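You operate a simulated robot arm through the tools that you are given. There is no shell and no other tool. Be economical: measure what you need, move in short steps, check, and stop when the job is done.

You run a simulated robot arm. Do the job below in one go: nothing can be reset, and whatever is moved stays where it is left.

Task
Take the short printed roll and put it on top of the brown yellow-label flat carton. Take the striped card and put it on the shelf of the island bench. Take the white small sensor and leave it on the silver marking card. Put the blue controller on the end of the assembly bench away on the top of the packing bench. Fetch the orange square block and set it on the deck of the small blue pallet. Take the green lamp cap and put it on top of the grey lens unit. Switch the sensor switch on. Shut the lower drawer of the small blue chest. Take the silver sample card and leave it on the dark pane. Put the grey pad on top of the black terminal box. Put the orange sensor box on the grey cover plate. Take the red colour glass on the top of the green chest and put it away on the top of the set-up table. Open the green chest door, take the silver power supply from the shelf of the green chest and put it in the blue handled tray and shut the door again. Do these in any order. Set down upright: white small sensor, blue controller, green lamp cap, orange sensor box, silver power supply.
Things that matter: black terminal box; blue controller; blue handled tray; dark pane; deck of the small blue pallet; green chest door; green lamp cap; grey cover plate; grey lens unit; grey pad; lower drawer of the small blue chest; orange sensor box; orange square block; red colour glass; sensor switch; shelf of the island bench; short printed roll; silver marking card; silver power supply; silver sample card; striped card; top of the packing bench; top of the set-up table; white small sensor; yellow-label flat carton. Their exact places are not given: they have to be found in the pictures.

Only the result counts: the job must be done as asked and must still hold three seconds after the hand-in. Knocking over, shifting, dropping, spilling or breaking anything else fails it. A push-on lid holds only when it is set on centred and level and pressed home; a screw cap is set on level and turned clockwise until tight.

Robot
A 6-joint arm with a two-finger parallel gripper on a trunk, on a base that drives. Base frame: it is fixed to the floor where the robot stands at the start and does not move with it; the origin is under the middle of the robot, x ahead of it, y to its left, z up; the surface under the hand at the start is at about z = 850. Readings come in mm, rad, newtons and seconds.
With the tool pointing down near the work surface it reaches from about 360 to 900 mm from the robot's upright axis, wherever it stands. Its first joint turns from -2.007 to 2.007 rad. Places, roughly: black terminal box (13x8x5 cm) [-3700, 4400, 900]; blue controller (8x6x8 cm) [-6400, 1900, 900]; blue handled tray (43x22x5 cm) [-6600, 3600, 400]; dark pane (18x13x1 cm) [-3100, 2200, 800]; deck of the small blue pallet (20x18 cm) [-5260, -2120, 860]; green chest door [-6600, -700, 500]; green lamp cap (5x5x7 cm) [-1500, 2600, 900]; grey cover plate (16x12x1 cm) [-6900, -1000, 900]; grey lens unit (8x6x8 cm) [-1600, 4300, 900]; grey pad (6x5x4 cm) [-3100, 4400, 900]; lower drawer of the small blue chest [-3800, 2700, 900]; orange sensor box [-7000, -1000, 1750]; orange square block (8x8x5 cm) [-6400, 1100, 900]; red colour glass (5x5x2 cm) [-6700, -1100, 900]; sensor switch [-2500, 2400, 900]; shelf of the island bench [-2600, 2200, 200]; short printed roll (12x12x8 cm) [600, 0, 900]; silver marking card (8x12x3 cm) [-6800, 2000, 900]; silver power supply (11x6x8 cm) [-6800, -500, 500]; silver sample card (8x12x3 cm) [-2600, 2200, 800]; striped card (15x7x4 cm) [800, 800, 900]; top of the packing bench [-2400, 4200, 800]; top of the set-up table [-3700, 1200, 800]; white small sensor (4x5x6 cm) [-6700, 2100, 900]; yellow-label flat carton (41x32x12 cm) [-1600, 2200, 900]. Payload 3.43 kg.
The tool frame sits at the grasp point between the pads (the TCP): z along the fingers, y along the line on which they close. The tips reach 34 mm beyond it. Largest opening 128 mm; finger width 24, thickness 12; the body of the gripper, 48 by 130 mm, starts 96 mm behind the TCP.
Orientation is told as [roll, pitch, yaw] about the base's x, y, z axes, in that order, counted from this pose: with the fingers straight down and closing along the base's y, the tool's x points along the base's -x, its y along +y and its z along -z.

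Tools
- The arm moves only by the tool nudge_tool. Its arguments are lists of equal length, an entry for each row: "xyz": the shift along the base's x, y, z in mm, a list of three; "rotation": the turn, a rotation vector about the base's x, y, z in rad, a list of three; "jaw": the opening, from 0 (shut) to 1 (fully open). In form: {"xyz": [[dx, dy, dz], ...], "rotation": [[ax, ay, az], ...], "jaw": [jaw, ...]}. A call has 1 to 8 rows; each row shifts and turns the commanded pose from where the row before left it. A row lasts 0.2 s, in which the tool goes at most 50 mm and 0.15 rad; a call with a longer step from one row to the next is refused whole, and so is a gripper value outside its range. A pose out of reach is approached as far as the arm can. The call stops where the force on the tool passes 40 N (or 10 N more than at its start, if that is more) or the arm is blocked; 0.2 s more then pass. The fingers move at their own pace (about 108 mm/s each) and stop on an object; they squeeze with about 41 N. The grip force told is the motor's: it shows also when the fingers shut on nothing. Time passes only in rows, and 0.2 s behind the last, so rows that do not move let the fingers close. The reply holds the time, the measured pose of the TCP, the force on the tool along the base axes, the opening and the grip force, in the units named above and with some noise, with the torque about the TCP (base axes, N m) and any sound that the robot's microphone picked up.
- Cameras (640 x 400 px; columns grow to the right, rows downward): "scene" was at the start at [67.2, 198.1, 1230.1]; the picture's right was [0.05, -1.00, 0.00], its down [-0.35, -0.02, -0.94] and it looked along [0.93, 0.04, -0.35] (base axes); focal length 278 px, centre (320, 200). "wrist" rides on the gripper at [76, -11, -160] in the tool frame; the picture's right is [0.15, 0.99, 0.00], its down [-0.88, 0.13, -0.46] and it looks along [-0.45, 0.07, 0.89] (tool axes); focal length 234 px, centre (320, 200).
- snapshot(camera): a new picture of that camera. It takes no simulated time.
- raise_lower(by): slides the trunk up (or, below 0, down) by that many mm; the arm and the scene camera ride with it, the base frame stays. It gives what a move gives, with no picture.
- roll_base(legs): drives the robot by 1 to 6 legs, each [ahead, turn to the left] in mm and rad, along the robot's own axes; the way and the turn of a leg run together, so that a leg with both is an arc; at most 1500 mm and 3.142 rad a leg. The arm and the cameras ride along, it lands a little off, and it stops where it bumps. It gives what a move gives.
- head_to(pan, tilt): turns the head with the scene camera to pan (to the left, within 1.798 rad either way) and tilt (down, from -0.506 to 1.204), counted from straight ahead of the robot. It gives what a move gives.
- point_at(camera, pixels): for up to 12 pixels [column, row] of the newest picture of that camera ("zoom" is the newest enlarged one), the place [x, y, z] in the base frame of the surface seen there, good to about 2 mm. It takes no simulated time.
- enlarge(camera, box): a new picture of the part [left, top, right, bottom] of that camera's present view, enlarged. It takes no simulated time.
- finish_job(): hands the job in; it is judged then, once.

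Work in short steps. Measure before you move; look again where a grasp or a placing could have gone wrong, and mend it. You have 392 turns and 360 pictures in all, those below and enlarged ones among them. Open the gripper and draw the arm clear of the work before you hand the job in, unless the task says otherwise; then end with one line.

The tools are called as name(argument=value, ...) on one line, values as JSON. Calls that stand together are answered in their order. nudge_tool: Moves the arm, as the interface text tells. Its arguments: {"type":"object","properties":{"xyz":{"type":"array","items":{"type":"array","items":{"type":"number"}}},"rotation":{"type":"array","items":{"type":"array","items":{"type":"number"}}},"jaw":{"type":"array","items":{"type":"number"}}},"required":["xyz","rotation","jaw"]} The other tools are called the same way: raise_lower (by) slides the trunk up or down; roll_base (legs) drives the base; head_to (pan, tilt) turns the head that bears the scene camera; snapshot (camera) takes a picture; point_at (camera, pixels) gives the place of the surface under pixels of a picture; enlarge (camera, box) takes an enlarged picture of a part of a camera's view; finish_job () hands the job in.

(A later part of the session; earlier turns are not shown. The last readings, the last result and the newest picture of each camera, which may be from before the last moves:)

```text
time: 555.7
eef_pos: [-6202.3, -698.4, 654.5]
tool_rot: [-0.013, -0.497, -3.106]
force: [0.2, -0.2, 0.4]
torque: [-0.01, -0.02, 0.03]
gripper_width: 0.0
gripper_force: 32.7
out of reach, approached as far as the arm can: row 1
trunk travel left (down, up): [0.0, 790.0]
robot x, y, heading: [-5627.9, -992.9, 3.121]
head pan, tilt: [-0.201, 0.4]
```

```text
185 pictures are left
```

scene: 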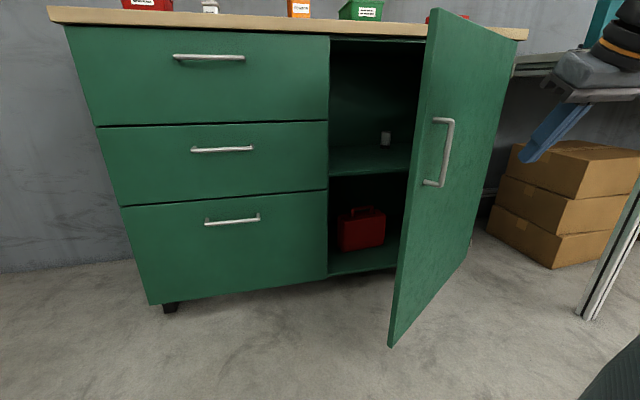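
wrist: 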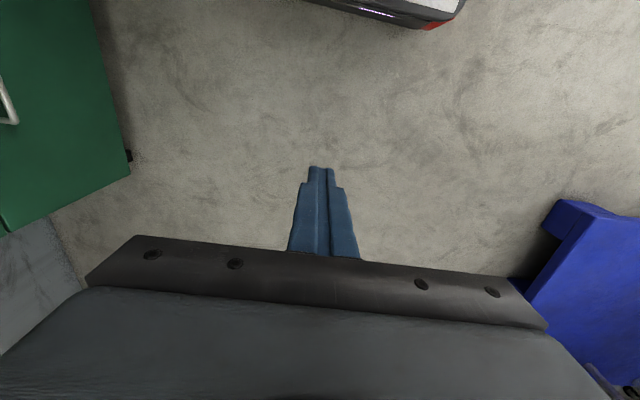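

Push the door closed along its arc.

nudge_tool(xyz=[[-40, -5, 0], [-40, -5, 0], [-40, -5, 0], [-40, -5, 0], [-34, -20, 0], [-34, -20, 0], [-42, -16, 0], [-42, -16, 0]], rotation=[[0, 0, 0], [0, 0, 0], [0, 0, 0], [0, 0, 0], [0, 0, 0], [0, 0, 0], [0, 0, 0], [0, 0, 0]], jaw=[0, 0, 0, 0, 0, 0, 0, 0])

nudge_tool(xyz=[[-25, -4, 0], [-25, -4, 0], [-15, -2, 0], [-10, 0, 0], [-10, 0, 0]], rotation=[[0, 0, 0], [0, 0, 0], [0, 0, 0], [0, 0, 0], [0, 0, 0]], jaw=[0, 0, 0, 0, 0])

snapshot(camera="scene")

```text
time: 557.5
eef_pos: [-6514.4, -790.2, 653.9]
tool_rot: [-0.015, -0.496, -3.107]
force: [0.5, 0.3, -0.2]
torque: [-0.02, 0.0, -0.02]
gripper_width: 0.0
gripper_force: 33.0
trunk travel left (down, up): [0.0, 790.0]
robot x, y, heading: [-5626.3, -991.2, 3.119]
head pan, tilt: [-0.201, 0.4]
```

```text
time: 558.7
eef_pos: [-6598.1, -798.8, 654.7]
tool_rot: [-0.013, -0.497, -3.106]
force: [0.1, -0.7, -1.0]
torque: [0.0, 0.0, 0.0]
gripper_width: 0.0
gripper_force: 33.0
trunk travel left (down, up): [0.0, 790.0]
robot x, y, heading: [-5624.4, -992.0, 3.115]
head pan, tilt: [-0.201, 0.4]
```

```text
184 pictures are left
```

scene: 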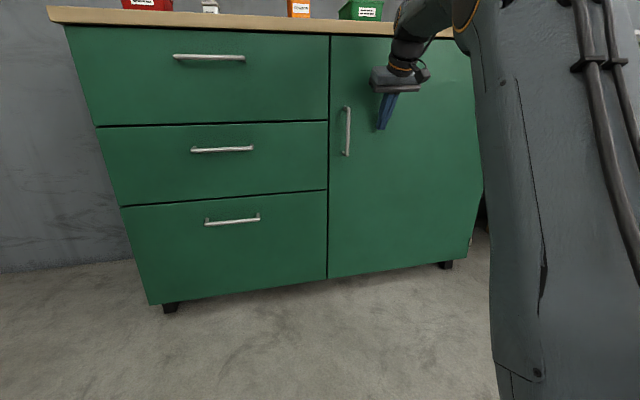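

Looks shut; press on gently to confirm.

nudge_tool(xyz=[[-5, 0, 0], [-5, 0, 0], [-4, 0, 0], [-3, 0, 0]], rotation=[[0, 0, 0], [0, 0, 0], [0, 0, 0], [0, 0, 0]], jaw=[0, 0, 0, 0])

point_at(camera="scene", pixels=[[338, 80], [338, 250], [320, 80], [320, 160], [460, 150], [400, 220]])

```text
time: 559.4
eef_pos: [-6603.9, -797.7, 652.6]
tool_rot: [-0.012, -0.483, -3.109]
force: [7.0, -1.3, 2.8]
torque: [0.01, -0.1, 0.01]
gripper_width: 0.1
gripper_force: 32.7
trunk travel left (down, up): [0.0, 790.0]
robot x, y, heading: [-5624.9, -993.0, 3.117]
head pan, tilt: [-0.201, 0.4]
stopped in row 3: the force on the tool passed its limit at 48 N (the readings are from after the stop); the commanded pose is now the measured one
```

```text
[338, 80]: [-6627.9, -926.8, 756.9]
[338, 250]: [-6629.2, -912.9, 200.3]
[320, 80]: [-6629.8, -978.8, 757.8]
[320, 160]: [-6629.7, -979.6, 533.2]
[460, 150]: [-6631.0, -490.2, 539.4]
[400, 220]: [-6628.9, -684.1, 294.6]
```

Door is shut flush. Now the red glass: retreat, raise the trunk, tool vertical.

nudge_tool(xyz=[[40, 0, 0], [45, 0, 0], [45, 0, 0], [45, 0, 0], [45, -10, 0], [45, -20, 0], [40, -20, 0]], rotation=[[0, 0, 0], [0, 0, 0], [0, -0.1, 0], [0, -0.1, 0], [0, -0.1, 0], [0, -0.1, 0], [0, -0.09, 0]], jaw=[0, 0, 0, 0, 0, 0.3, 0.5])

raise_lower(by=400)

raise_lower(by=75)

roll_base(legs=[[430, 0]])

head_to(pan=0.1, tilt=0.5)

snapshot(camera="scene")

```text
time: 561.0
eef_pos: [-6297.2, -849.3, 651.1]
tool_rot: [0.004, 0.008, -3.111]
force: [0.0, 0.9, -0.4]
torque: [0.0, 0.01, 0.01]
gripper_width: 64.1
gripper_force: 0.1
trunk travel left (down, up): [0.0, 790.0]
robot x, y, heading: [-5624.9, -994.3, 3.122]
head pan, tilt: [-0.201, 0.4]
```

```text
time: 564.8
eef_pos: [-6299.4, -847.6, 1052.7]
tool_rot: [0.005, 0.006, -3.112]
force: [-1.2, -0.8, 0.0]
torque: [0.0, -0.01, -0.02]
gripper_width: 63.9
gripper_force: 0.0
trunk travel left (down, up): [-400.0, 390.0]
robot x, y, heading: [-5625.9, -992.0, 3.121]
head pan, tilt: [-0.201, 0.4]
```

```text
time: 565.9
eef_pos: [-6298.6, -847.9, 1127.1]
tool_rot: [0.004, 0.006, -3.113]
force: [-0.5, -1.0, -0.6]
torque: [-0.01, 0.02, 0.0]
gripper_width: 64.1
gripper_force: 0.1
trunk travel left (down, up): [-475.0, 315.0]
robot x, y, heading: [-5624.6, -990.7, 3.117]
head pan, tilt: [-0.201, 0.4]
```

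```text
time: 568.6
eef_pos: [-6738.5, -842.9, 1128.1]
tool_rot: [0.005, 0.007, -3.105]
force: [0.2, 0.3, -0.7]
torque: [0.02, -0.01, 0.01]
gripper_width: 64.0
gripper_force: 0.0
trunk travel left (down, up): [-475.0, 315.0]
robot x, y, heading: [-6062.6, -980.6, 3.125]
head pan, tilt: [-0.201, 0.4]
```

```text
time: 569.4
eef_pos: [-6739.1, -843.3, 1128.7]
tool_rot: [0.005, 0.006, -3.105]
force: [0.3, 0.9, 0.0]
torque: [0.0, -0.02, 0.03]
gripper_width: 64.2
gripper_force: 0.1
trunk travel left (down, up): [-475.0, 315.0]
robot x, y, heading: [-6065.7, -981.5, 3.122]
head pan, tilt: [0.099, 0.499]
```

```text
183 pictures are left
```

scene: 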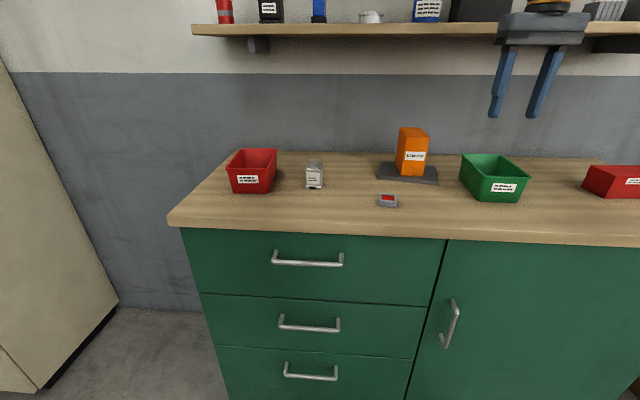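

Red glass at (388,200). Move over (-6699,-1077) and look.

nudge_tool(xyz=[[8, -45, 0], [8, -47, 0], [8, -47, -10], [8, -47, -10], [8, -47, -20], [0, 0, -40], [0, 0, 0]], rotation=[[0, 0, 0], [0, 0, 0], [0, 0, -0.03], [0, 0, 0], [0, 0, 0], [0, 0, 0], [0, 0, 0]], jaw=[0.7, 0.7, 0.7, 0.7, 0.7, 0.7, 0.7])

snapshot(camera="wrist")

enlarge(camera="wrist", box=[270, 100, 370, 180])

```text
refused: row 5 steps farther than a row can; nothing moved
```

```text
182 pictures are left
```

wrist: 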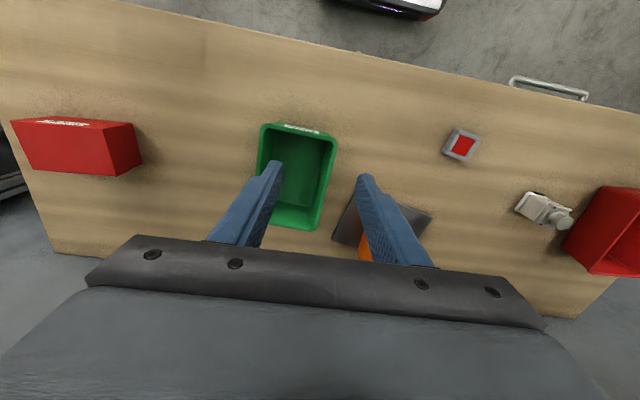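

```text
5.00 times, centred on (320, 140) of wrist
```

zoom: 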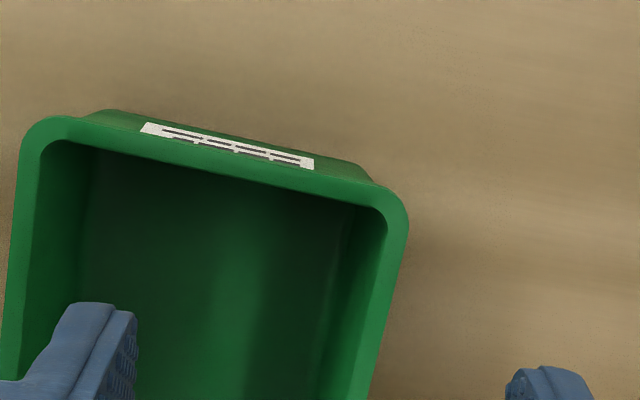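

Row too long; redo the move in smaller steps.

nudge_tool(xyz=[[8, -46, 0], [8, -46, 0], [8, -46, -10], [8, -46, -10], [8, -46, -10], [0, -4, -40], [0, 0, -10]], rotation=[[0, 0, 0], [0, 0, 0], [0, 0, -0.03], [0, 0, 0], [0, 0, 0], [0, 0, 0], [0, 0, 0]], jaw=[0.7, 0.7, 0.7, 0.7, 0.7, 0.7, 0.7])

snapshot(camera="wrist")

enlarge(camera="wrist", box=[270, 100, 370, 180])

```text
time: 571.0
eef_pos: [-6697.0, -1073.8, 1046.6]
tool_rot: [0.005, 0.008, -3.134]
force: [0.5, -0.1, -0.1]
torque: [0.0, -0.02, 0.01]
gripper_width: 89.6
gripper_force: 0.0
trunk travel left (down, up): [-475.0, 315.0]
robot x, y, heading: [-6062.4, -983.2, 3.124]
head pan, tilt: [0.099, 0.499]
```

```text
180 pictures are left
```

wrist: 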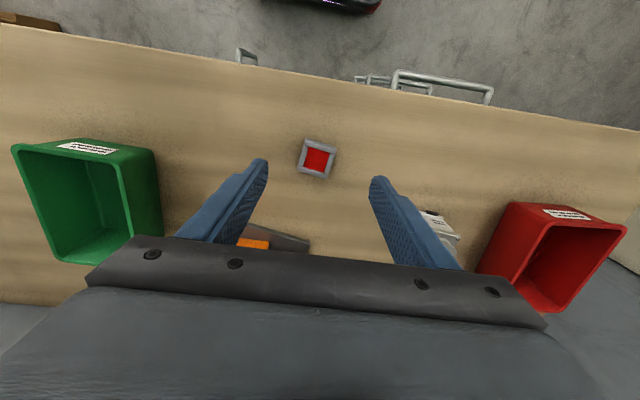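

```text
5.00 times, centred on (320, 140) of wrist
```

zoom: 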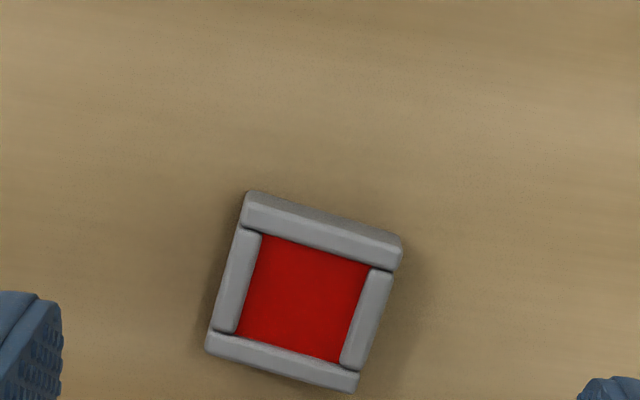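

point_at(camera="zoom", pixels=[[250, 205], [392, 245], [215, 345], [350, 380], [230, 280], [370, 315], [305, 298], [320, 222], [285, 362], [450, 300]])

```text
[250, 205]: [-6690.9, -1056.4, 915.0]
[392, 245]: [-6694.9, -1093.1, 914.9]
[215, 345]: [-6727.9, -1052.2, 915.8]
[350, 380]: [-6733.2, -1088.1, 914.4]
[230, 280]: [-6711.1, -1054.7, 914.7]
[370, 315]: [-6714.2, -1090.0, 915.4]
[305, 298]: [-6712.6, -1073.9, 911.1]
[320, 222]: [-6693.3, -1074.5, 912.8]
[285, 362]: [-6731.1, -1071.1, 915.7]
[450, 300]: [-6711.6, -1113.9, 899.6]
```

Glass centre (-6712,-1073), z 900–915, rotated ≈-0.11. Align and descend to z≈937, close.

nudge_tool(xyz=[[-15, 1, -20], [0, 0, -40], [0, 0, -35], [0, 0, -12], [0, 0, -3], [0, 0, 0]], rotation=[[0, 0, -0.108], [0, 0, 0], [0, 0, 0], [0, 0, 0], [0, 0, 0], [0, 0, 0]], jaw=[0.6, 0.6, 0.6, 0.6, 0.6, 0.6])

nudge_tool(xyz=[[0, 0, 0], [0, 0, 0], [0, 0, 0]], rotation=[[0, 0, 0], [0, 0, 0], [0, 0, 0]], jaw=[0.4, 0.2, 0.2])

snapshot(camera="wrist")

```text
time: 572.4
eef_pos: [-6711.7, -1076.3, 937.8]
tool_rot: [0.004, 0.007, 3.042]
force: [1.0, 0.3, -0.8]
torque: [-0.01, 0.0, -0.01]
gripper_width: 76.9
gripper_force: 0.1
trunk travel left (down, up): [-475.0, 315.0]
robot x, y, heading: [-6063.4, -982.0, 3.123]
head pan, tilt: [0.099, 0.499]
```

```text
time: 573.2
eef_pos: [-6711.7, -1077.3, 939.0]
tool_rot: [0.004, 0.005, 3.041]
force: [-0.3, -0.2, -0.7]
torque: [-0.02, 0.02, -0.02]
gripper_width: 40.7
gripper_force: 41.3
trunk travel left (down, up): [-475.0, 315.0]
robot x, y, heading: [-6062.5, -981.1, 3.121]
head pan, tilt: [0.099, 0.499]
```

```text
178 pictures are left
```

wrist: 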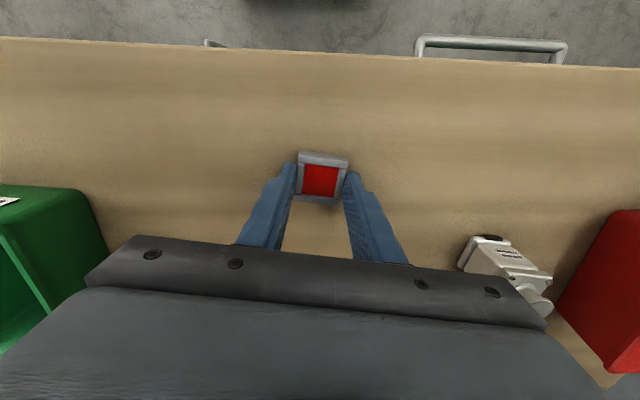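

Gripped (40.7). Lift, retract, back away and turn toward the set-up table.

nudge_tool(xyz=[[0, 0, 15], [0, 0, 40], [10, 10, 40], [40, 20, 20], [40, 20, 20], [40, 20, 0], [40, 20, 0]], rotation=[[0, 0, 0], [0, 0, 0], [0, 0, 0], [0, 0, 0], [0, 0, 0], [0, 0, 0], [0, 0, 0]], jaw=[0.2, 0.2, 0.2, 0.2, 0.2, 0.2, 0.2])

roll_base(legs=[[-650, 0], [0, -2.6]])

head_to(pan=0.0, tilt=0.3)

snapshot(camera="scene")

```text
time: 574.8
eef_pos: [-6539.5, -984.7, 1073.0]
tool_rot: [0.003, 0.008, 3.039]
force: [-1.1, -0.7, -1.5]
torque: [0.0, -0.08, -0.02]
gripper_width: 41.0
gripper_force: 40.5
trunk travel left (down, up): [-475.0, 315.0]
robot x, y, heading: [-6065.7, -981.3, 3.118]
head pan, tilt: [0.099, 0.499]
```

```text
time: 584.5
eef_pos: [-5011.8, -735.6, 1074.8]
tool_rot: [0.004, 0.005, 0.473]
force: [0.2, 0.6, 0.2]
torque: [0.02, 0.0, 0.01]
gripper_width: 40.7
gripper_force: 40.8
trunk travel left (down, up): [-475.0, 315.0]
robot x, y, heading: [-5411.1, -995.5, 0.556]
head pan, tilt: [0.099, 0.499]
```

```text
time: 585.2
eef_pos: [-5012.2, -734.2, 1075.2]
tool_rot: [0.004, 0.006, 0.473]
force: [0.2, -0.7, -0.7]
torque: [0.05, 0.01, 0.03]
gripper_width: 40.7
gripper_force: 40.2
trunk travel left (down, up): [-475.0, 315.0]
robot x, y, heading: [-5413.0, -1000.0, 0.558]
head pan, tilt: [0.0, 0.3]
```

```text
177 pictures are left
```

scene: 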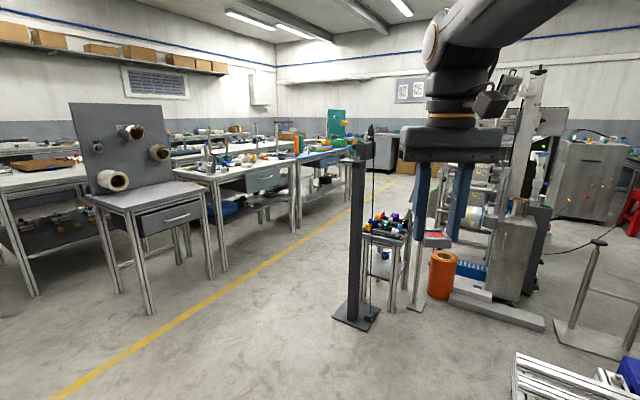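

I measure the tables in the row.

point_at(camera="scene", pixels=[[215, 175], [296, 160], [225, 270], [295, 232], [152, 315], [210, 275], [150, 200], [240, 168], [350, 320], [325, 155], [110, 205]])

enlarge(camera="scene", box=[160, 110, 370, 240])

```text
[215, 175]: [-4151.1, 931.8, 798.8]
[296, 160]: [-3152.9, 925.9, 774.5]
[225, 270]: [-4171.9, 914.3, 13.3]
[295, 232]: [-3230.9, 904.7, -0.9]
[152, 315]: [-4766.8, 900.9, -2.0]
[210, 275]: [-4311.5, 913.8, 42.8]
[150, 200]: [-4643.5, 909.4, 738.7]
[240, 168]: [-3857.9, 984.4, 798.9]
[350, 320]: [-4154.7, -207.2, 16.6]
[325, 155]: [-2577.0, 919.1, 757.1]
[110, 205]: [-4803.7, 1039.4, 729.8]
```

```text
3.05 times, centred on (265, 175) of scene
```

zoom: 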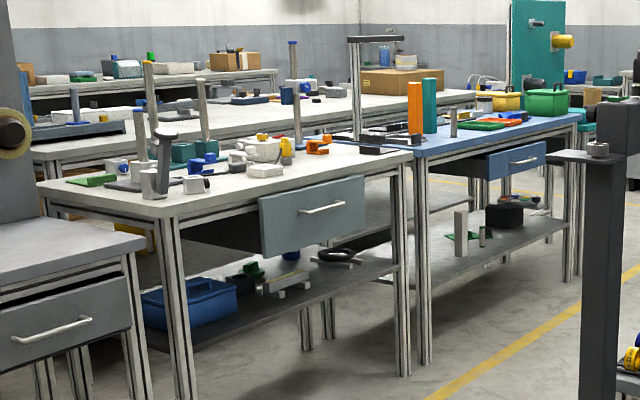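

The set-up table: x -4170..-3150, front y≈920, top 799. I drive via (-4900,250) to (-3800,250) and face north.

roll_base(legs=[[0, 0.625], [1350, 0], [0, -1.18], [1100, 0], [0, 1.571]])

head_to(pan=0.0, tilt=0.45)

snapshot(camera="scene")

```text
time: 605.6
eef_pos: [-3820.2, 789.0, 1075.0]
tool_rot: [0.005, 0.007, 1.456]
force: [0.4, 0.1, -0.9]
torque: [-0.01, 0.04, 0.04]
gripper_width: 40.8
gripper_force: 41.1
trunk travel left (down, up): [-475.0, 315.0]
robot x, y, heading: [-3826.4, 310.9, 1.538]
head pan, tilt: [0.0, 0.3]
```

```text
time: 606.3
eef_pos: [-3819.3, 787.7, 1075.4]
tool_rot: [0.007, 0.006, 1.458]
force: [-0.2, -0.3, -0.9]
torque: [0.0, 0.01, 0.02]
gripper_width: 40.6
gripper_force: 41.0
trunk travel left (down, up): [-475.0, 315.0]
robot x, y, heading: [-3824.3, 308.4, 1.536]
head pan, tilt: [0.0, 0.45]
```

```text
175 pictures are left
```

scene: 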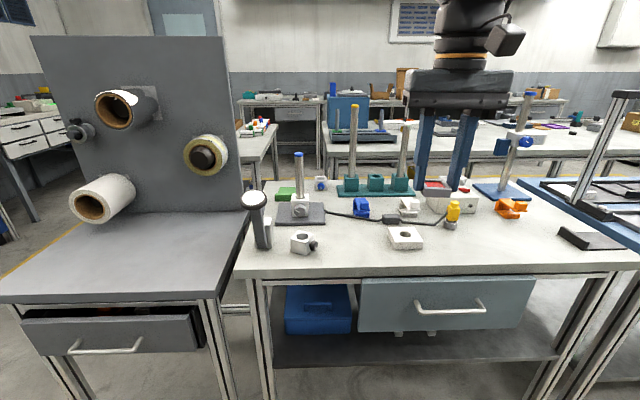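

Free space on the front strip; measure spots (350,255), (480,245), (530,245).

point_at(camera="scene", pixels=[[350, 255], [480, 245], [530, 245], [405, 245], [460, 222], [350, 268], [570, 240]])

```text
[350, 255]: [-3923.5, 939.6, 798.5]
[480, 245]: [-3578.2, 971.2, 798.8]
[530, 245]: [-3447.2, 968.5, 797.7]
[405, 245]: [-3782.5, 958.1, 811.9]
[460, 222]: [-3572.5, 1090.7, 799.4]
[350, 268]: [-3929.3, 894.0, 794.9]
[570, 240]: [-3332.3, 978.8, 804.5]
```

Place at (-3575,985). Carry over and descend.

nudge_tool(xyz=[[35, 28, 0], [35, 28, 0], [35, 28, 0], [35, 28, 0], [35, 28, 0], [35, 28, 0], [34, 29, 0]], rotation=[[0, 0, 0], [0, 0, 0], [0, 0, 0], [0, 0, 0], [0, 0, 0], [0, 0, 0], [0, 0, 0]], jaw=[0.2, 0.2, 0.2, 0.2, 0.2, 0.2, 0.2])

nudge_tool(xyz=[[0, 0, -48], [0, 0, -48], [0, 0, -48], [0, 0, -48], [0, 0, -25], [0, 0, 0]], rotation=[[0, 0, 0], [0, 0, 0], [0, 0, 0], [0, 0, 0], [0, 0, 0], [0, 0, 0]], jaw=[0.2, 0.2, 0.2, 0.2, 0.2, 0.2])

snapshot(camera="scene")

```text
time: 607.9
eef_pos: [-3578.8, 986.6, 1077.3]
tool_rot: [0.004, 0.004, 1.457]
force: [-0.2, 0.0, -0.8]
torque: [0.01, -0.03, -0.01]
gripper_width: 40.8
gripper_force: 41.1
trunk travel left (down, up): [-475.0, 315.0]
robot x, y, heading: [-3821.5, 311.5, 1.543]
head pan, tilt: [0.0, 0.45]
```

```text
time: 609.3
eef_pos: [-3573.9, 983.6, 859.3]
tool_rot: [0.005, 0.007, 1.457]
force: [0.7, -0.4, 0.3]
torque: [-0.01, -0.01, -0.01]
gripper_width: 40.4
gripper_force: 41.2
trunk travel left (down, up): [-475.0, 315.0]
robot x, y, heading: [-3823.9, 312.0, 1.542]
head pan, tilt: [0.0, 0.45]
```

```text
174 pictures are left
```

scene: 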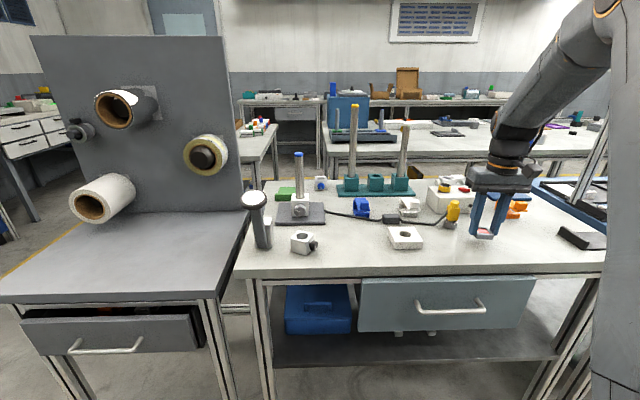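

Lower ~21 mm to contact.

nudge_tool(xyz=[[0, 0, -12], [0, 0, -5], [0, 0, -3], [0, 0, -2]], rotation=[[0, 0, 0], [0, 0, 0], [0, 0, 0], [0, 0, 0]], jaw=[0.2, 0.2, 0.2, 0.2])

```text
time: 610.3
eef_pos: [-3574.6, 985.9, 838.2]
tool_rot: [0.004, 0.005, 1.458]
force: [1.6, -1.6, 7.4]
torque: [-0.08, -0.19, 0.02]
gripper_width: 40.7
gripper_force: 41.3
trunk travel left (down, up): [-475.0, 315.0]
robot x, y, heading: [-3821.9, 308.0, 1.541]
head pan, tilt: [0.0, 0.45]
```

Contact. Release, rise and check.

nudge_tool(xyz=[[0, 0, 0], [0, 0, 0], [0, 0, 30], [0, 0, 45], [0, 0, 45], [0, 0, 45], [0, 0, 45]], rotation=[[0, 0, 0], [0, 0, 0], [0, 0, 0], [0, 0, 0], [0, 0, 0], [0, 0, 0], [0, 0, 0]], jaw=[0.4, 0.5, 0.5, 0.5, 0.5, 0.5, 0.5])

enlarge(camera="scene", box=[380, 150, 580, 275])

```text
time: 611.9
eef_pos: [-3574.9, 986.1, 1045.9]
tool_rot: [0.004, 0.006, 1.456]
force: [0.6, -0.2, -0.3]
torque: [-0.02, 0.02, -0.02]
gripper_width: 63.5
gripper_force: 0.0
trunk travel left (down, up): [-475.0, 315.0]
robot x, y, heading: [-3820.9, 311.2, 1.541]
head pan, tilt: [0.0, 0.45]
```

```text
3.20 times, centred on (480, 212) of scene
```

zoom: 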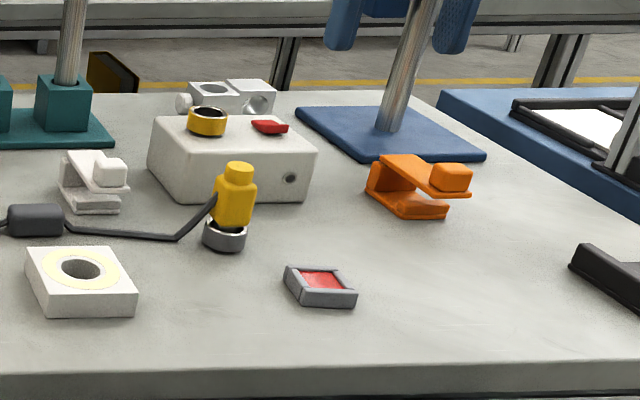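

Red glass placed. Now the striped card: retract the arm, turn east and look along the aisle.

nudge_tool(xyz=[[-35, -28, 10], [-35, -28, 10], [-35, -28, 10], [-35, -28, 0], [-35, -28, 0], [-35, -28, 0], [-30, -28, 0]], rotation=[[0, 0, 0], [0, 0, 0], [0, 0, 0], [0, 0, 0], [0, 0, 0], [0, 0, 0], [0, 0, 0]], jaw=[0.5, 0.5, 0.5, 0.5, 0.5, 0.5, 0.5])

roll_base(legs=[[0, -1.54]])

head_to(pan=0.0, tilt=0.35)

snapshot(camera="scene")

```text
time: 613.5
eef_pos: [-3815.7, 791.3, 1078.7]
tool_rot: [0.005, 0.007, 1.459]
force: [0.7, 0.3, -1.5]
torque: [-0.02, 0.03, -0.03]
gripper_width: 64.2
gripper_force: 0.1
trunk travel left (down, up): [-475.0, 315.0]
robot x, y, heading: [-3825.8, 310.5, 1.544]
head pan, tilt: [0.0, 0.45]
```

```text
time: 617.6
eef_pos: [-3345.5, 313.5, 1079.1]
tool_rot: [0.006, 0.007, -0.092]
force: [0.4, -0.8, 0.1]
torque: [0.01, -0.01, -0.01]
gripper_width: 63.9
gripper_force: 0.1
trunk travel left (down, up): [-475.0, 315.0]
robot x, y, heading: [-3818.8, 312.2, -0.01]
head pan, tilt: [0.0, 0.45]
```

```text
time: 618.3
eef_pos: [-3345.4, 313.6, 1080.0]
tool_rot: [0.004, 0.008, -0.091]
force: [0.1, -0.4, 1.0]
torque: [0.0, 0.04, 0.0]
gripper_width: 64.4
gripper_force: 0.0
trunk travel left (down, up): [-475.0, 315.0]
robot x, y, heading: [-3820.8, 311.4, -0.008]
head pan, tilt: [0.0, 0.351]
```

```text
172 pictures are left
```

scene: 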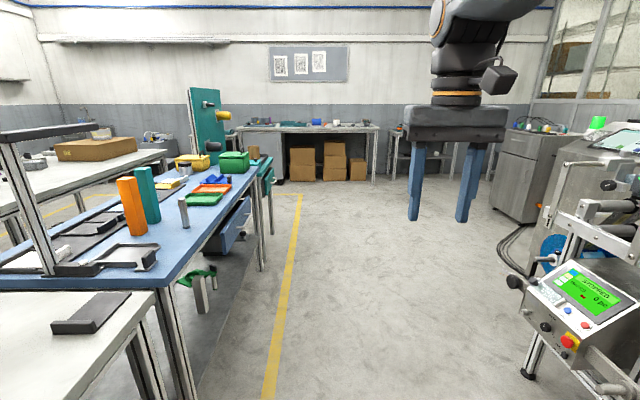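

Lane looks clear; verify obstacle positions on both sides.

point_at(camera="scene", pixels=[[530, 300], [512, 283], [575, 340], [530, 215], [500, 225], [268, 185], [232, 240], [210, 285], [378, 180], [300, 130]])

```text
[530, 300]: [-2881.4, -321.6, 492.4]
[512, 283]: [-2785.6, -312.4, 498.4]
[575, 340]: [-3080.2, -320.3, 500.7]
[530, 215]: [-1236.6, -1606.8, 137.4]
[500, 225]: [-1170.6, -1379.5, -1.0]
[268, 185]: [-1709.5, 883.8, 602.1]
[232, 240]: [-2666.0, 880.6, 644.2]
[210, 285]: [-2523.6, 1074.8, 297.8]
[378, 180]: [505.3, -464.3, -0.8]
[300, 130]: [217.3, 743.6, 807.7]
```

Drive east to x≈-220, then north to y≈820 and face the start bench.

roll_base(legs=[[1200, 0.008], [1200, 0], [1200, 0], [0, 1.571], [510, 0], [0, -1.571]])

head_to(pan=0.0, tilt=0.45)

snapshot(camera="scene")

```text
time: 646.2
eef_pos: [236.3, 883.4, 1079.3]
tool_rot: [0.006, 0.008, -0.029]
force: [-0.4, 0.2, -0.2]
torque: [0.02, -0.02, 0.0]
gripper_width: 63.8
gripper_force: 0.0
trunk travel left (down, up): [-475.0, 315.0]
robot x, y, heading: [-244.2, 849.9, 0.054]
head pan, tilt: [0.0, 0.351]
```

```text
time: 646.8
eef_pos: [236.4, 884.1, 1079.0]
tool_rot: [0.004, 0.007, -0.028]
force: [-0.6, 0.4, 0.2]
torque: [0.0, 0.04, 0.0]
gripper_width: 64.2
gripper_force: 0.0
trunk travel left (down, up): [-475.0, 315.0]
robot x, y, heading: [-245.8, 849.4, 0.056]
head pan, tilt: [0.0, 0.45]
```

```text
171 pictures are left
```

scene: 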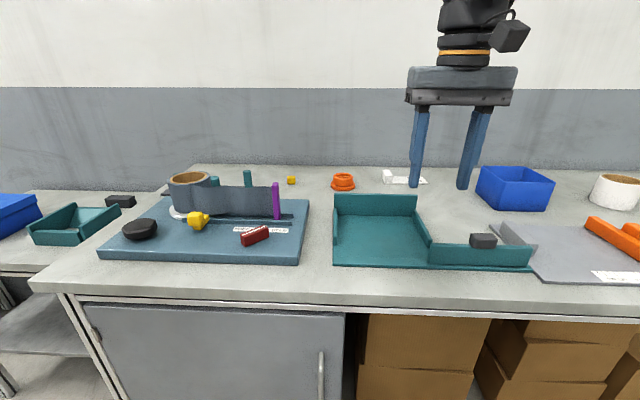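

Card at (405,178). Measure front edge and card; then forward.

point_at(camera="scene", pixels=[[390, 175], [405, 180], [425, 181], [387, 183], [340, 300], [395, 200], [420, 255]])

roll_base(legs=[[150, -0.056]])

enlarge(camera="scene", box=[340, 140, 500, 240])

```text
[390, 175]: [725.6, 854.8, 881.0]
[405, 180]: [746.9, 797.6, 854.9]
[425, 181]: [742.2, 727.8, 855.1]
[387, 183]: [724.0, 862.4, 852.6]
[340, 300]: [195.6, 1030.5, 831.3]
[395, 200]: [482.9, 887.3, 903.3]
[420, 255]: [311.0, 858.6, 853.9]
```

```text
time: 648.2
eef_pos: [385.1, 864.1, 1078.2]
tool_rot: [0.003, 0.008, -0.078]
force: [-0.3, -0.8, 0.2]
torque: [0.0, -0.01, 0.0]
gripper_width: 64.0
gripper_force: 0.1
trunk travel left (down, up): [-475.0, 315.0]
robot x, y, heading: [-92.9, 855.6, 0.007]
head pan, tilt: [0.0, 0.45]
```

```text
4.00 times, centred on (420, 190) of scene
```

zoom: 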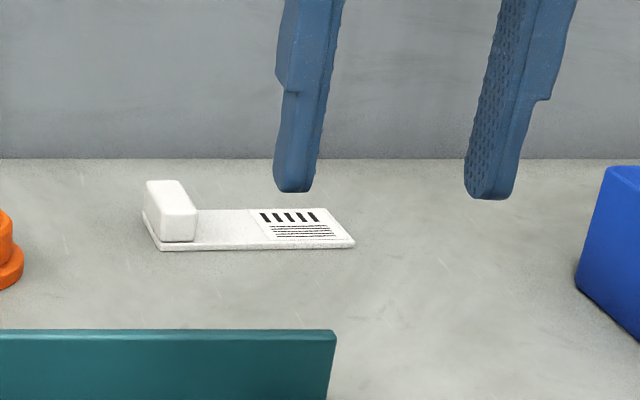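

The card has a block handle on its left end, across its width. I move over it for a wrist view.

nudge_tool(xyz=[[44, -2, -12], [44, -2, -12], [44, -2, -12], [44, -2, -12], [44, -2, -12], [44, -1, -12], [44, -1, -12], [38, 0, -12]], rotation=[[0, 0, 0.07], [0, 0, 0], [0, 0, 0], [0, 0, 0], [0, 0, 0], [0, 0, 0], [0, 0, 0], [0, 0, 0]], jaw=[0.5, 0.5, 0.5, 0.5, 0.5, 0.5, 0.5, 0.5])

snapshot(camera="wrist")

enlarge(camera="wrist", box=[230, 100, 370, 200])

```text
time: 650.0
eef_pos: [730.8, 851.7, 984.8]
tool_rot: [0.006, 0.005, -0.007]
force: [-0.5, -0.2, 1.4]
torque: [0.0, -0.03, 0.03]
gripper_width: 63.8
gripper_force: 0.1
trunk travel left (down, up): [-475.0, 315.0]
robot x, y, heading: [-93.2, 853.4, 0.013]
head pan, tilt: [0.0, 0.45]
```

```text
169 pictures are left
```

wrist: 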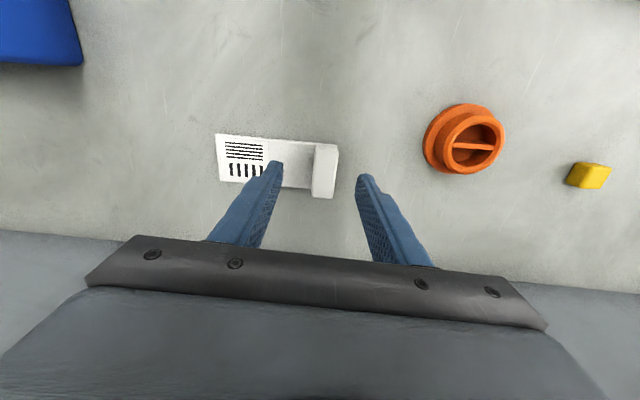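

```text
4.00 times, centred on (300, 150) of wrist
```

zoom: 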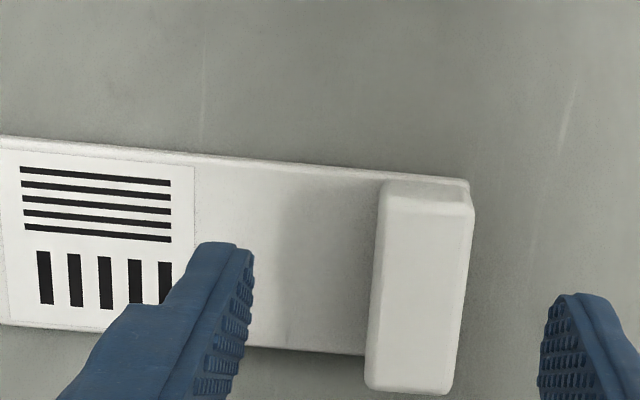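

point_at(camera="zoom", pixels=[[390, 200], [465, 210], [375, 375], [450, 382], [380, 290], [460, 295], [420, 290], [425, 195], [300, 250], [520, 250], [345, 200]])

```text
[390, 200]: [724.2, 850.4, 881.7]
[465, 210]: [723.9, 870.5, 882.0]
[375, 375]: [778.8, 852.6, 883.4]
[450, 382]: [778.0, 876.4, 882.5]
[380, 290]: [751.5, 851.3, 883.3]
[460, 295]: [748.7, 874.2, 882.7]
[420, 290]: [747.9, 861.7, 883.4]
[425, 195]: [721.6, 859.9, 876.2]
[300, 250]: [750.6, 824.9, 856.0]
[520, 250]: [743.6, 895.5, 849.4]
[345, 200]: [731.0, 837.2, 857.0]
```

Block: x 722..781, y 849..876, top 883, centre (751,862). Since the shelf needs a tilted tool, I tilt 0.65 rad forward now (about -y) and grip so the card stays level later.

nudge_tool(xyz=[[0, 2, 0], [0, 2, 0], [0, 2, 0], [0, 2, 0], [0, 2, 0], [0, 0, 0]], rotation=[[0, -0.13, 0.04], [0, -0.13, 0], [0, -0.13, 0], [0, -0.13, 0], [0, -0.13, 0], [0, 0, 0]], jaw=[0.5, 0.5, 0.5, 0.5, 0.5, 0.5])

snapshot(camera="wrist")

```text
time: 651.4
eef_pos: [732.2, 861.6, 983.9]
tool_rot: [-0.018, -0.644, 0.04]
force: [0.0, -0.5, -0.2]
torque: [0.0, -0.02, 0.02]
gripper_width: 64.1
gripper_force: 0.1
trunk travel left (down, up): [-475.0, 315.0]
robot x, y, heading: [-93.7, 856.5, 0.007]
head pan, tilt: [0.0, 0.45]
```

```text
167 pictures are left
```

wrist: 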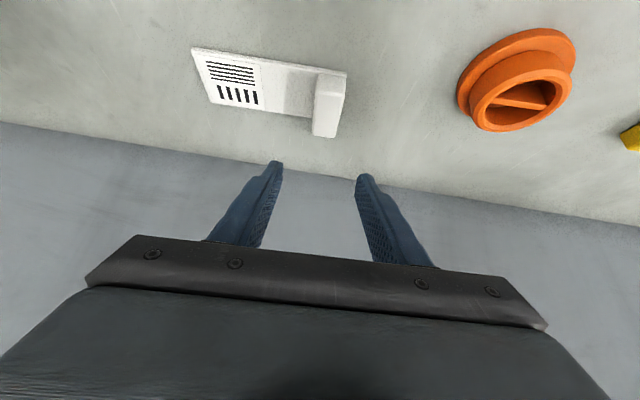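

Descend to (746,862,896), check, then close.

nudge_tool(xyz=[[6, 0, -40], [6, 0, -35], [2, 1, -13], [0, 0, 0]], rotation=[[0, 0, 0], [0, 0, 0], [0, 0, 0], [0, 0, 0]], jaw=[0.5, 0.5, 0.5, 0.5])

snapshot(camera="wrist")

enlarge(camera="scene", box=[340, 110, 480, 220])

```text
time: 652.4
eef_pos: [744.6, 864.0, 896.7]
tool_rot: [-0.017, -0.644, 0.039]
force: [0.4, -0.5, 0.2]
torque: [0.01, 0.05, -0.01]
gripper_width: 64.1
gripper_force: 0.0
trunk travel left (down, up): [-475.0, 315.0]
robot x, y, heading: [-92.1, 858.1, 0.007]
head pan, tilt: [0.0, 0.45]
```

```text
166 pictures are left
```

wrist: 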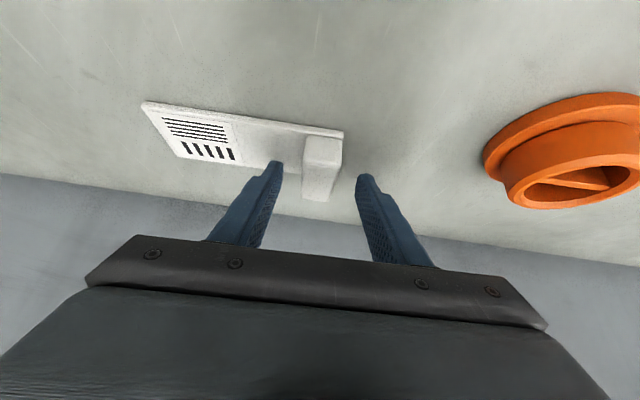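

```text
3.64 times, centred on (410, 165) of scene
```

zoom: 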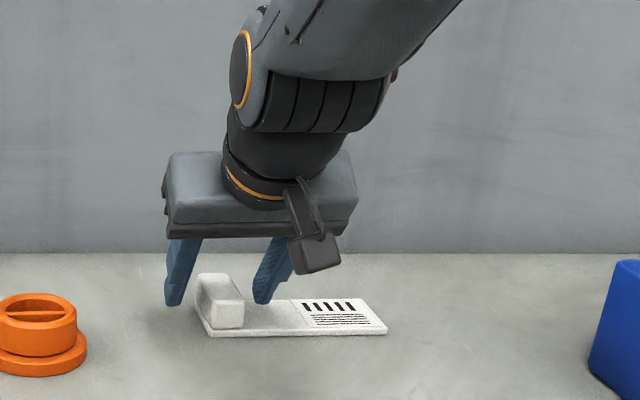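

Block sits between the fingers. Close and lift.

nudge_tool(xyz=[[0, 0, 0], [0, 0, 0], [0, 0, 0], [0, 0, 10], [0, 0, 25], [0, 0, 35]], rotation=[[0, 0, 0], [0, 0, 0], [0, 0, 0], [0, 0, 0], [0, 0, 0], [0, 0, 0]], jaw=[0.3, 0.1, 0.1, 0.1, 0.1, 0.1])

snapshot(camera="wrist")

enlarge(camera="scene", box=[340, 110, 480, 220])

```text
time: 653.8
eef_pos: [747.5, 865.3, 965.5]
tool_rot: [-0.017, -0.644, 0.037]
force: [-0.5, 0.8, -1.2]
torque: [0.07, -0.02, 0.03]
gripper_width: 27.1
gripper_force: 41.0
trunk travel left (down, up): [-475.0, 315.0]
robot x, y, heading: [-94.2, 854.7, 0.008]
head pan, tilt: [0.0, 0.45]
```

```text
164 pictures are left
```

wrist: 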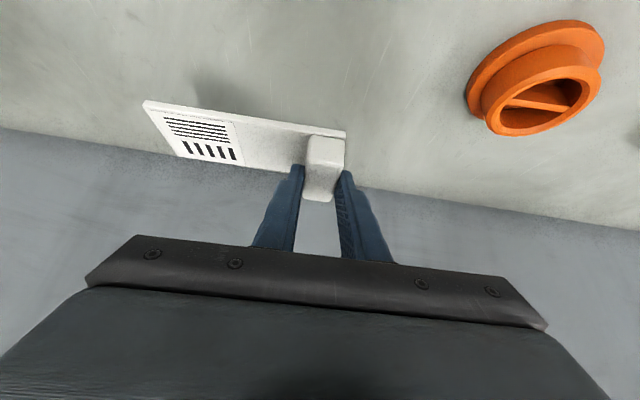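

```text
3.64 times, centred on (410, 165) of scene
```

zoom: 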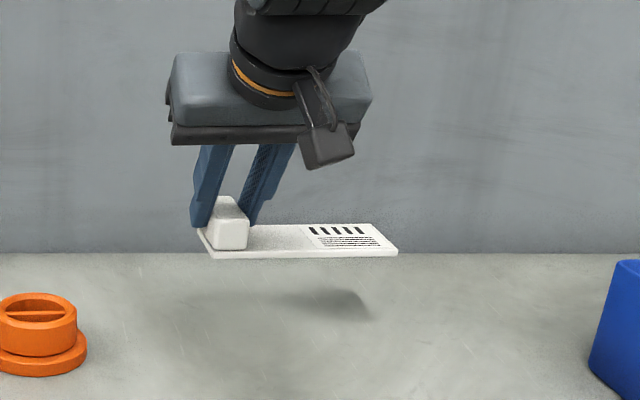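

Card held level. I back the base 450 mm first, then retract the arm.

nudge_tool(xyz=[[-20, 0, 20], [-40, 0, 15], [-40, 0, 0]], rotation=[[0, 0, 0], [0, 0, 0], [0, 0, 0]], jaw=[0.1, 0.1, 0.1])

roll_base(legs=[[-480, 0]])

head_to(pan=1.5, tilt=0.4)

snapshot(camera="scene")

```text
time: 654.6
eef_pos: [644.3, 862.7, 1001.0]
tool_rot: [-0.016, -0.642, 0.038]
force: [0.5, -0.3, -2.0]
torque: [0.06, 0.03, -0.02]
gripper_width: 26.9
gripper_force: 40.9
trunk travel left (down, up): [-475.0, 315.0]
robot x, y, heading: [-93.0, 856.1, 0.002]
head pan, tilt: [0.0, 0.45]
```

```text
time: 657.5
eef_pos: [159.9, 869.2, 1000.6]
tool_rot: [-0.015, -0.643, 0.057]
force: [-0.7, -0.1, -0.7]
torque: [0.06, 0.02, -0.01]
gripper_width: 27.0
gripper_force: 40.9
trunk travel left (down, up): [-475.0, 315.0]
robot x, y, heading: [-579.3, 846.7, 0.024]
head pan, tilt: [0.0, 0.45]
```

```text
time: 659.1
eef_pos: [160.0, 868.3, 1000.4]
tool_rot: [-0.015, -0.644, 0.058]
force: [1.1, 0.3, -1.3]
torque: [0.02, 0.01, -0.02]
gripper_width: 27.3
gripper_force: 41.1
trunk travel left (down, up): [-475.0, 315.0]
robot x, y, heading: [-582.6, 849.2, 0.028]
head pan, tilt: [1.499, 0.4]
```

```text
162 pictures are left
```

scene: 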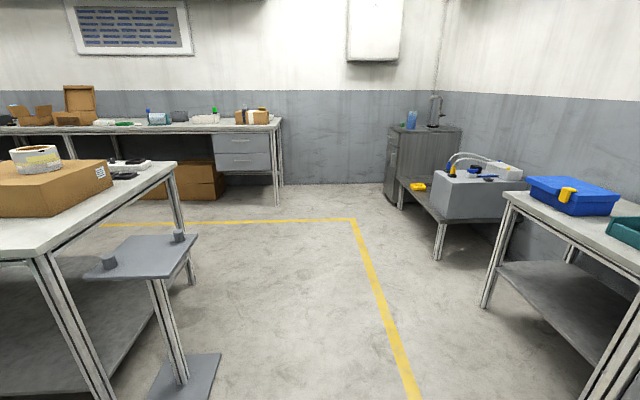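

Check the low table's left edge, then drive north.

point_at(camera="scene", pixels=[[437, 258], [400, 205], [388, 195], [485, 305], [275, 205], [200, 355]])

roll_base(legs=[[0, 1.56], [1200, 0], [1200, 0]])

roll_base(legs=[[0, 1.571], [1350, 0], [0, 1.571]])

head_to(pan=0.0, tilt=0.6)

snapshot(camera="scene")

```text
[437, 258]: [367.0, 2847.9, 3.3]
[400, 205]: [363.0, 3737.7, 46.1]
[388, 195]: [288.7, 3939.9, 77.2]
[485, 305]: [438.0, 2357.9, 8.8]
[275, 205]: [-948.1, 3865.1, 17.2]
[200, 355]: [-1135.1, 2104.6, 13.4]
```

```text
time: 674.4
eef_pos: [-493.1, 3964.1, 1001.1]
tool_rot: [-0.016, -0.643, 1.57]
force: [-0.4, -0.2, -2.0]
torque: [0.03, 0.04, 0.06]
gripper_width: 27.4
gripper_force: 41.2
trunk travel left (down, up): [-475.0, 315.0]
robot x, y, heading: [-515.0, 3226.6, 1.537]
head pan, tilt: [1.499, 0.4]
```

```text
time: 688.9
eef_pos: [-1913.7, 2500.9, 1001.6]
tool_rot: [-0.018, -0.645, -1.591]
force: [-0.6, -0.7, -0.7]
torque: [0.0, -0.08, 0.01]
gripper_width: 27.1
gripper_force: 41.0
trunk travel left (down, up): [-475.0, 315.0]
robot x, y, heading: [-1882.6, 3236.0, -1.628]
head pan, tilt: [1.499, 0.4]
```

```text
time: 690.5
eef_pos: [-1912.6, 2500.4, 1001.4]
tool_rot: [-0.018, -0.645, -1.59]
force: [0.0, -0.4, -0.6]
torque: [0.0, -0.04, -0.01]
gripper_width: 26.9
gripper_force: 41.3
trunk travel left (down, up): [-475.0, 315.0]
robot x, y, heading: [-1883.1, 3236.8, -1.625]
head pan, tilt: [0.0, 0.6]
```

```text
161 pictures are left
```

scene: 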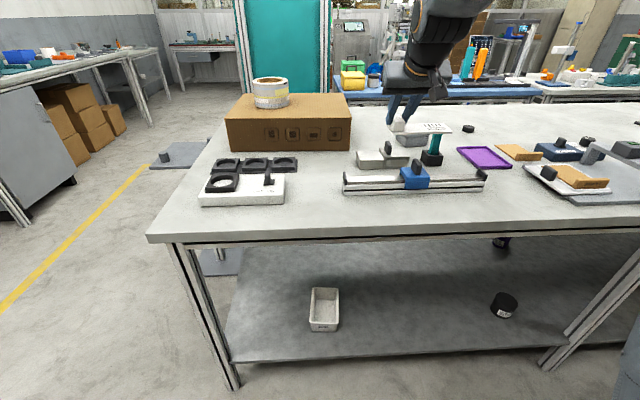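

The shelf is free between the bin (325,310) and the pot (503,305). Measure.

point_at(camera="scene", pixels=[[410, 310], [400, 350], [410, 280], [325, 325], [300, 360], [503, 312], [560, 340], [230, 380], [400, 240], [430, 150], [339, 300], [520, 235]])

```text
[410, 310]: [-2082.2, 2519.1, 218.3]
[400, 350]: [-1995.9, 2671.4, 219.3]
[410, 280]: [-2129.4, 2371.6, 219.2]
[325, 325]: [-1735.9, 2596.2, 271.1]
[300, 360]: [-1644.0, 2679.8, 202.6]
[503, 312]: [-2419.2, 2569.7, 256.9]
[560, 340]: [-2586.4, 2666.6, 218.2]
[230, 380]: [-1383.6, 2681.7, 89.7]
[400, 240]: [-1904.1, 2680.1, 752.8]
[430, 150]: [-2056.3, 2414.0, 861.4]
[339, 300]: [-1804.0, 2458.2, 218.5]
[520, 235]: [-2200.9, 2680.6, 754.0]
```

Shelf z≈219, front edge y≈2680. Plan: TCP to (-2010,2550,266). First back off to y≈3480 and straighten, pull the arm in 40 mm and lower the trunk.

roll_base(legs=[[-244, 0.055]])

nudge_tool(xyz=[[-20, 20, 0], [-20, 20, 0]], rotation=[[0, 0, 0], [0, 0, 0]], jaw=[0.1, 0.1])

snapshot(camera="scene")

```text
time: 692.2
eef_pos: [-1867.2, 2743.1, 1000.8]
tool_rot: [-0.019, -0.643, -1.534]
force: [0.4, 0.1, -0.3]
torque: [0.02, 0.01, -0.03]
gripper_width: 27.2
gripper_force: 40.8
trunk travel left (down, up): [-475.0, 315.0]
robot x, y, heading: [-1875.1, 3479.6, -1.569]
head pan, tilt: [0.0, 0.6]
```

```text
time: 692.9
eef_pos: [-1908.1, 2782.9, 1000.0]
tool_rot: [-0.015, -0.642, -1.535]
force: [0.4, -0.4, -1.2]
torque: [0.01, -0.01, -0.01]
gripper_width: 27.3
gripper_force: 41.2
trunk travel left (down, up): [-475.0, 315.0]
robot x, y, heading: [-1874.1, 3480.5, -1.569]
head pan, tilt: [0.0, 0.6]
```

```text
160 pictures are left
```

scene: 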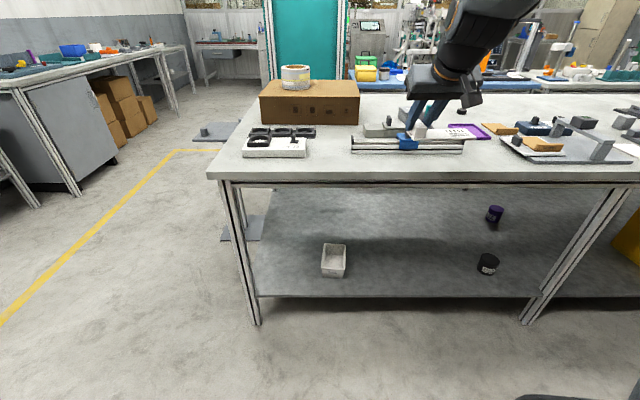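

All clear of the bench front (2698). Lower the trunk fully.

raise_lower(by=-400)

raise_lower(by=-75)

nudge_tool(xyz=[[-17, 0, -40], [-17, 0, -40], [-17, -20, -30], [-17, -30, -25], [-17, -35, -20], [-15, -35, -20]], rotation=[[0, 0, 0], [0, 0, 0], [0, 0, -0.035], [0, 0, 0], [0, 0, 0], [0, 0, 0]], jaw=[0.1, 0.1, 0.1, 0.1, 0.1, 0.1])

snapshot(camera="scene")

```text
time: 696.7
eef_pos: [-1908.3, 2783.1, 601.0]
tool_rot: [-0.017, -0.643, -1.534]
force: [-0.5, 0.2, -0.8]
torque: [0.05, -0.05, 0.0]
gripper_width: 27.0
gripper_force: 41.4
trunk travel left (down, up): [-75.0, 715.0]
robot x, y, heading: [-1872.1, 3478.0, -1.569]
head pan, tilt: [0.0, 0.6]
```

```text
time: 697.8
eef_pos: [-1906.7, 2783.2, 525.5]
tool_rot: [-0.016, -0.644, -1.535]
force: [-0.3, -0.1, -1.2]
torque: [0.02, -0.02, 0.01]
gripper_width: 27.3
gripper_force: 41.2
trunk travel left (down, up): [0.0, 790.0]
robot x, y, heading: [-1871.6, 3477.1, -1.572]
head pan, tilt: [0.0, 0.6]
```

```text
time: 699.2
eef_pos: [-2007.1, 2662.8, 351.0]
tool_rot: [-0.019, -0.644, -1.57]
force: [-0.4, -0.1, -1.1]
torque: [0.02, -0.05, -0.01]
gripper_width: 27.3
gripper_force: 41.5
trunk travel left (down, up): [0.0, 790.0]
robot x, y, heading: [-1871.6, 3482.8, -1.568]
head pan, tilt: [0.0, 0.6]
```

```text
159 pictures are left
```

scene: 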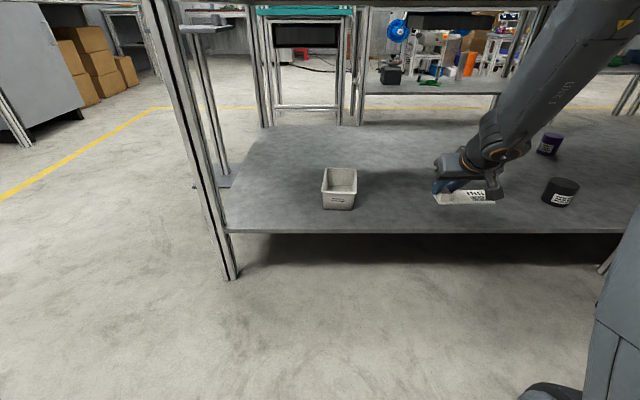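

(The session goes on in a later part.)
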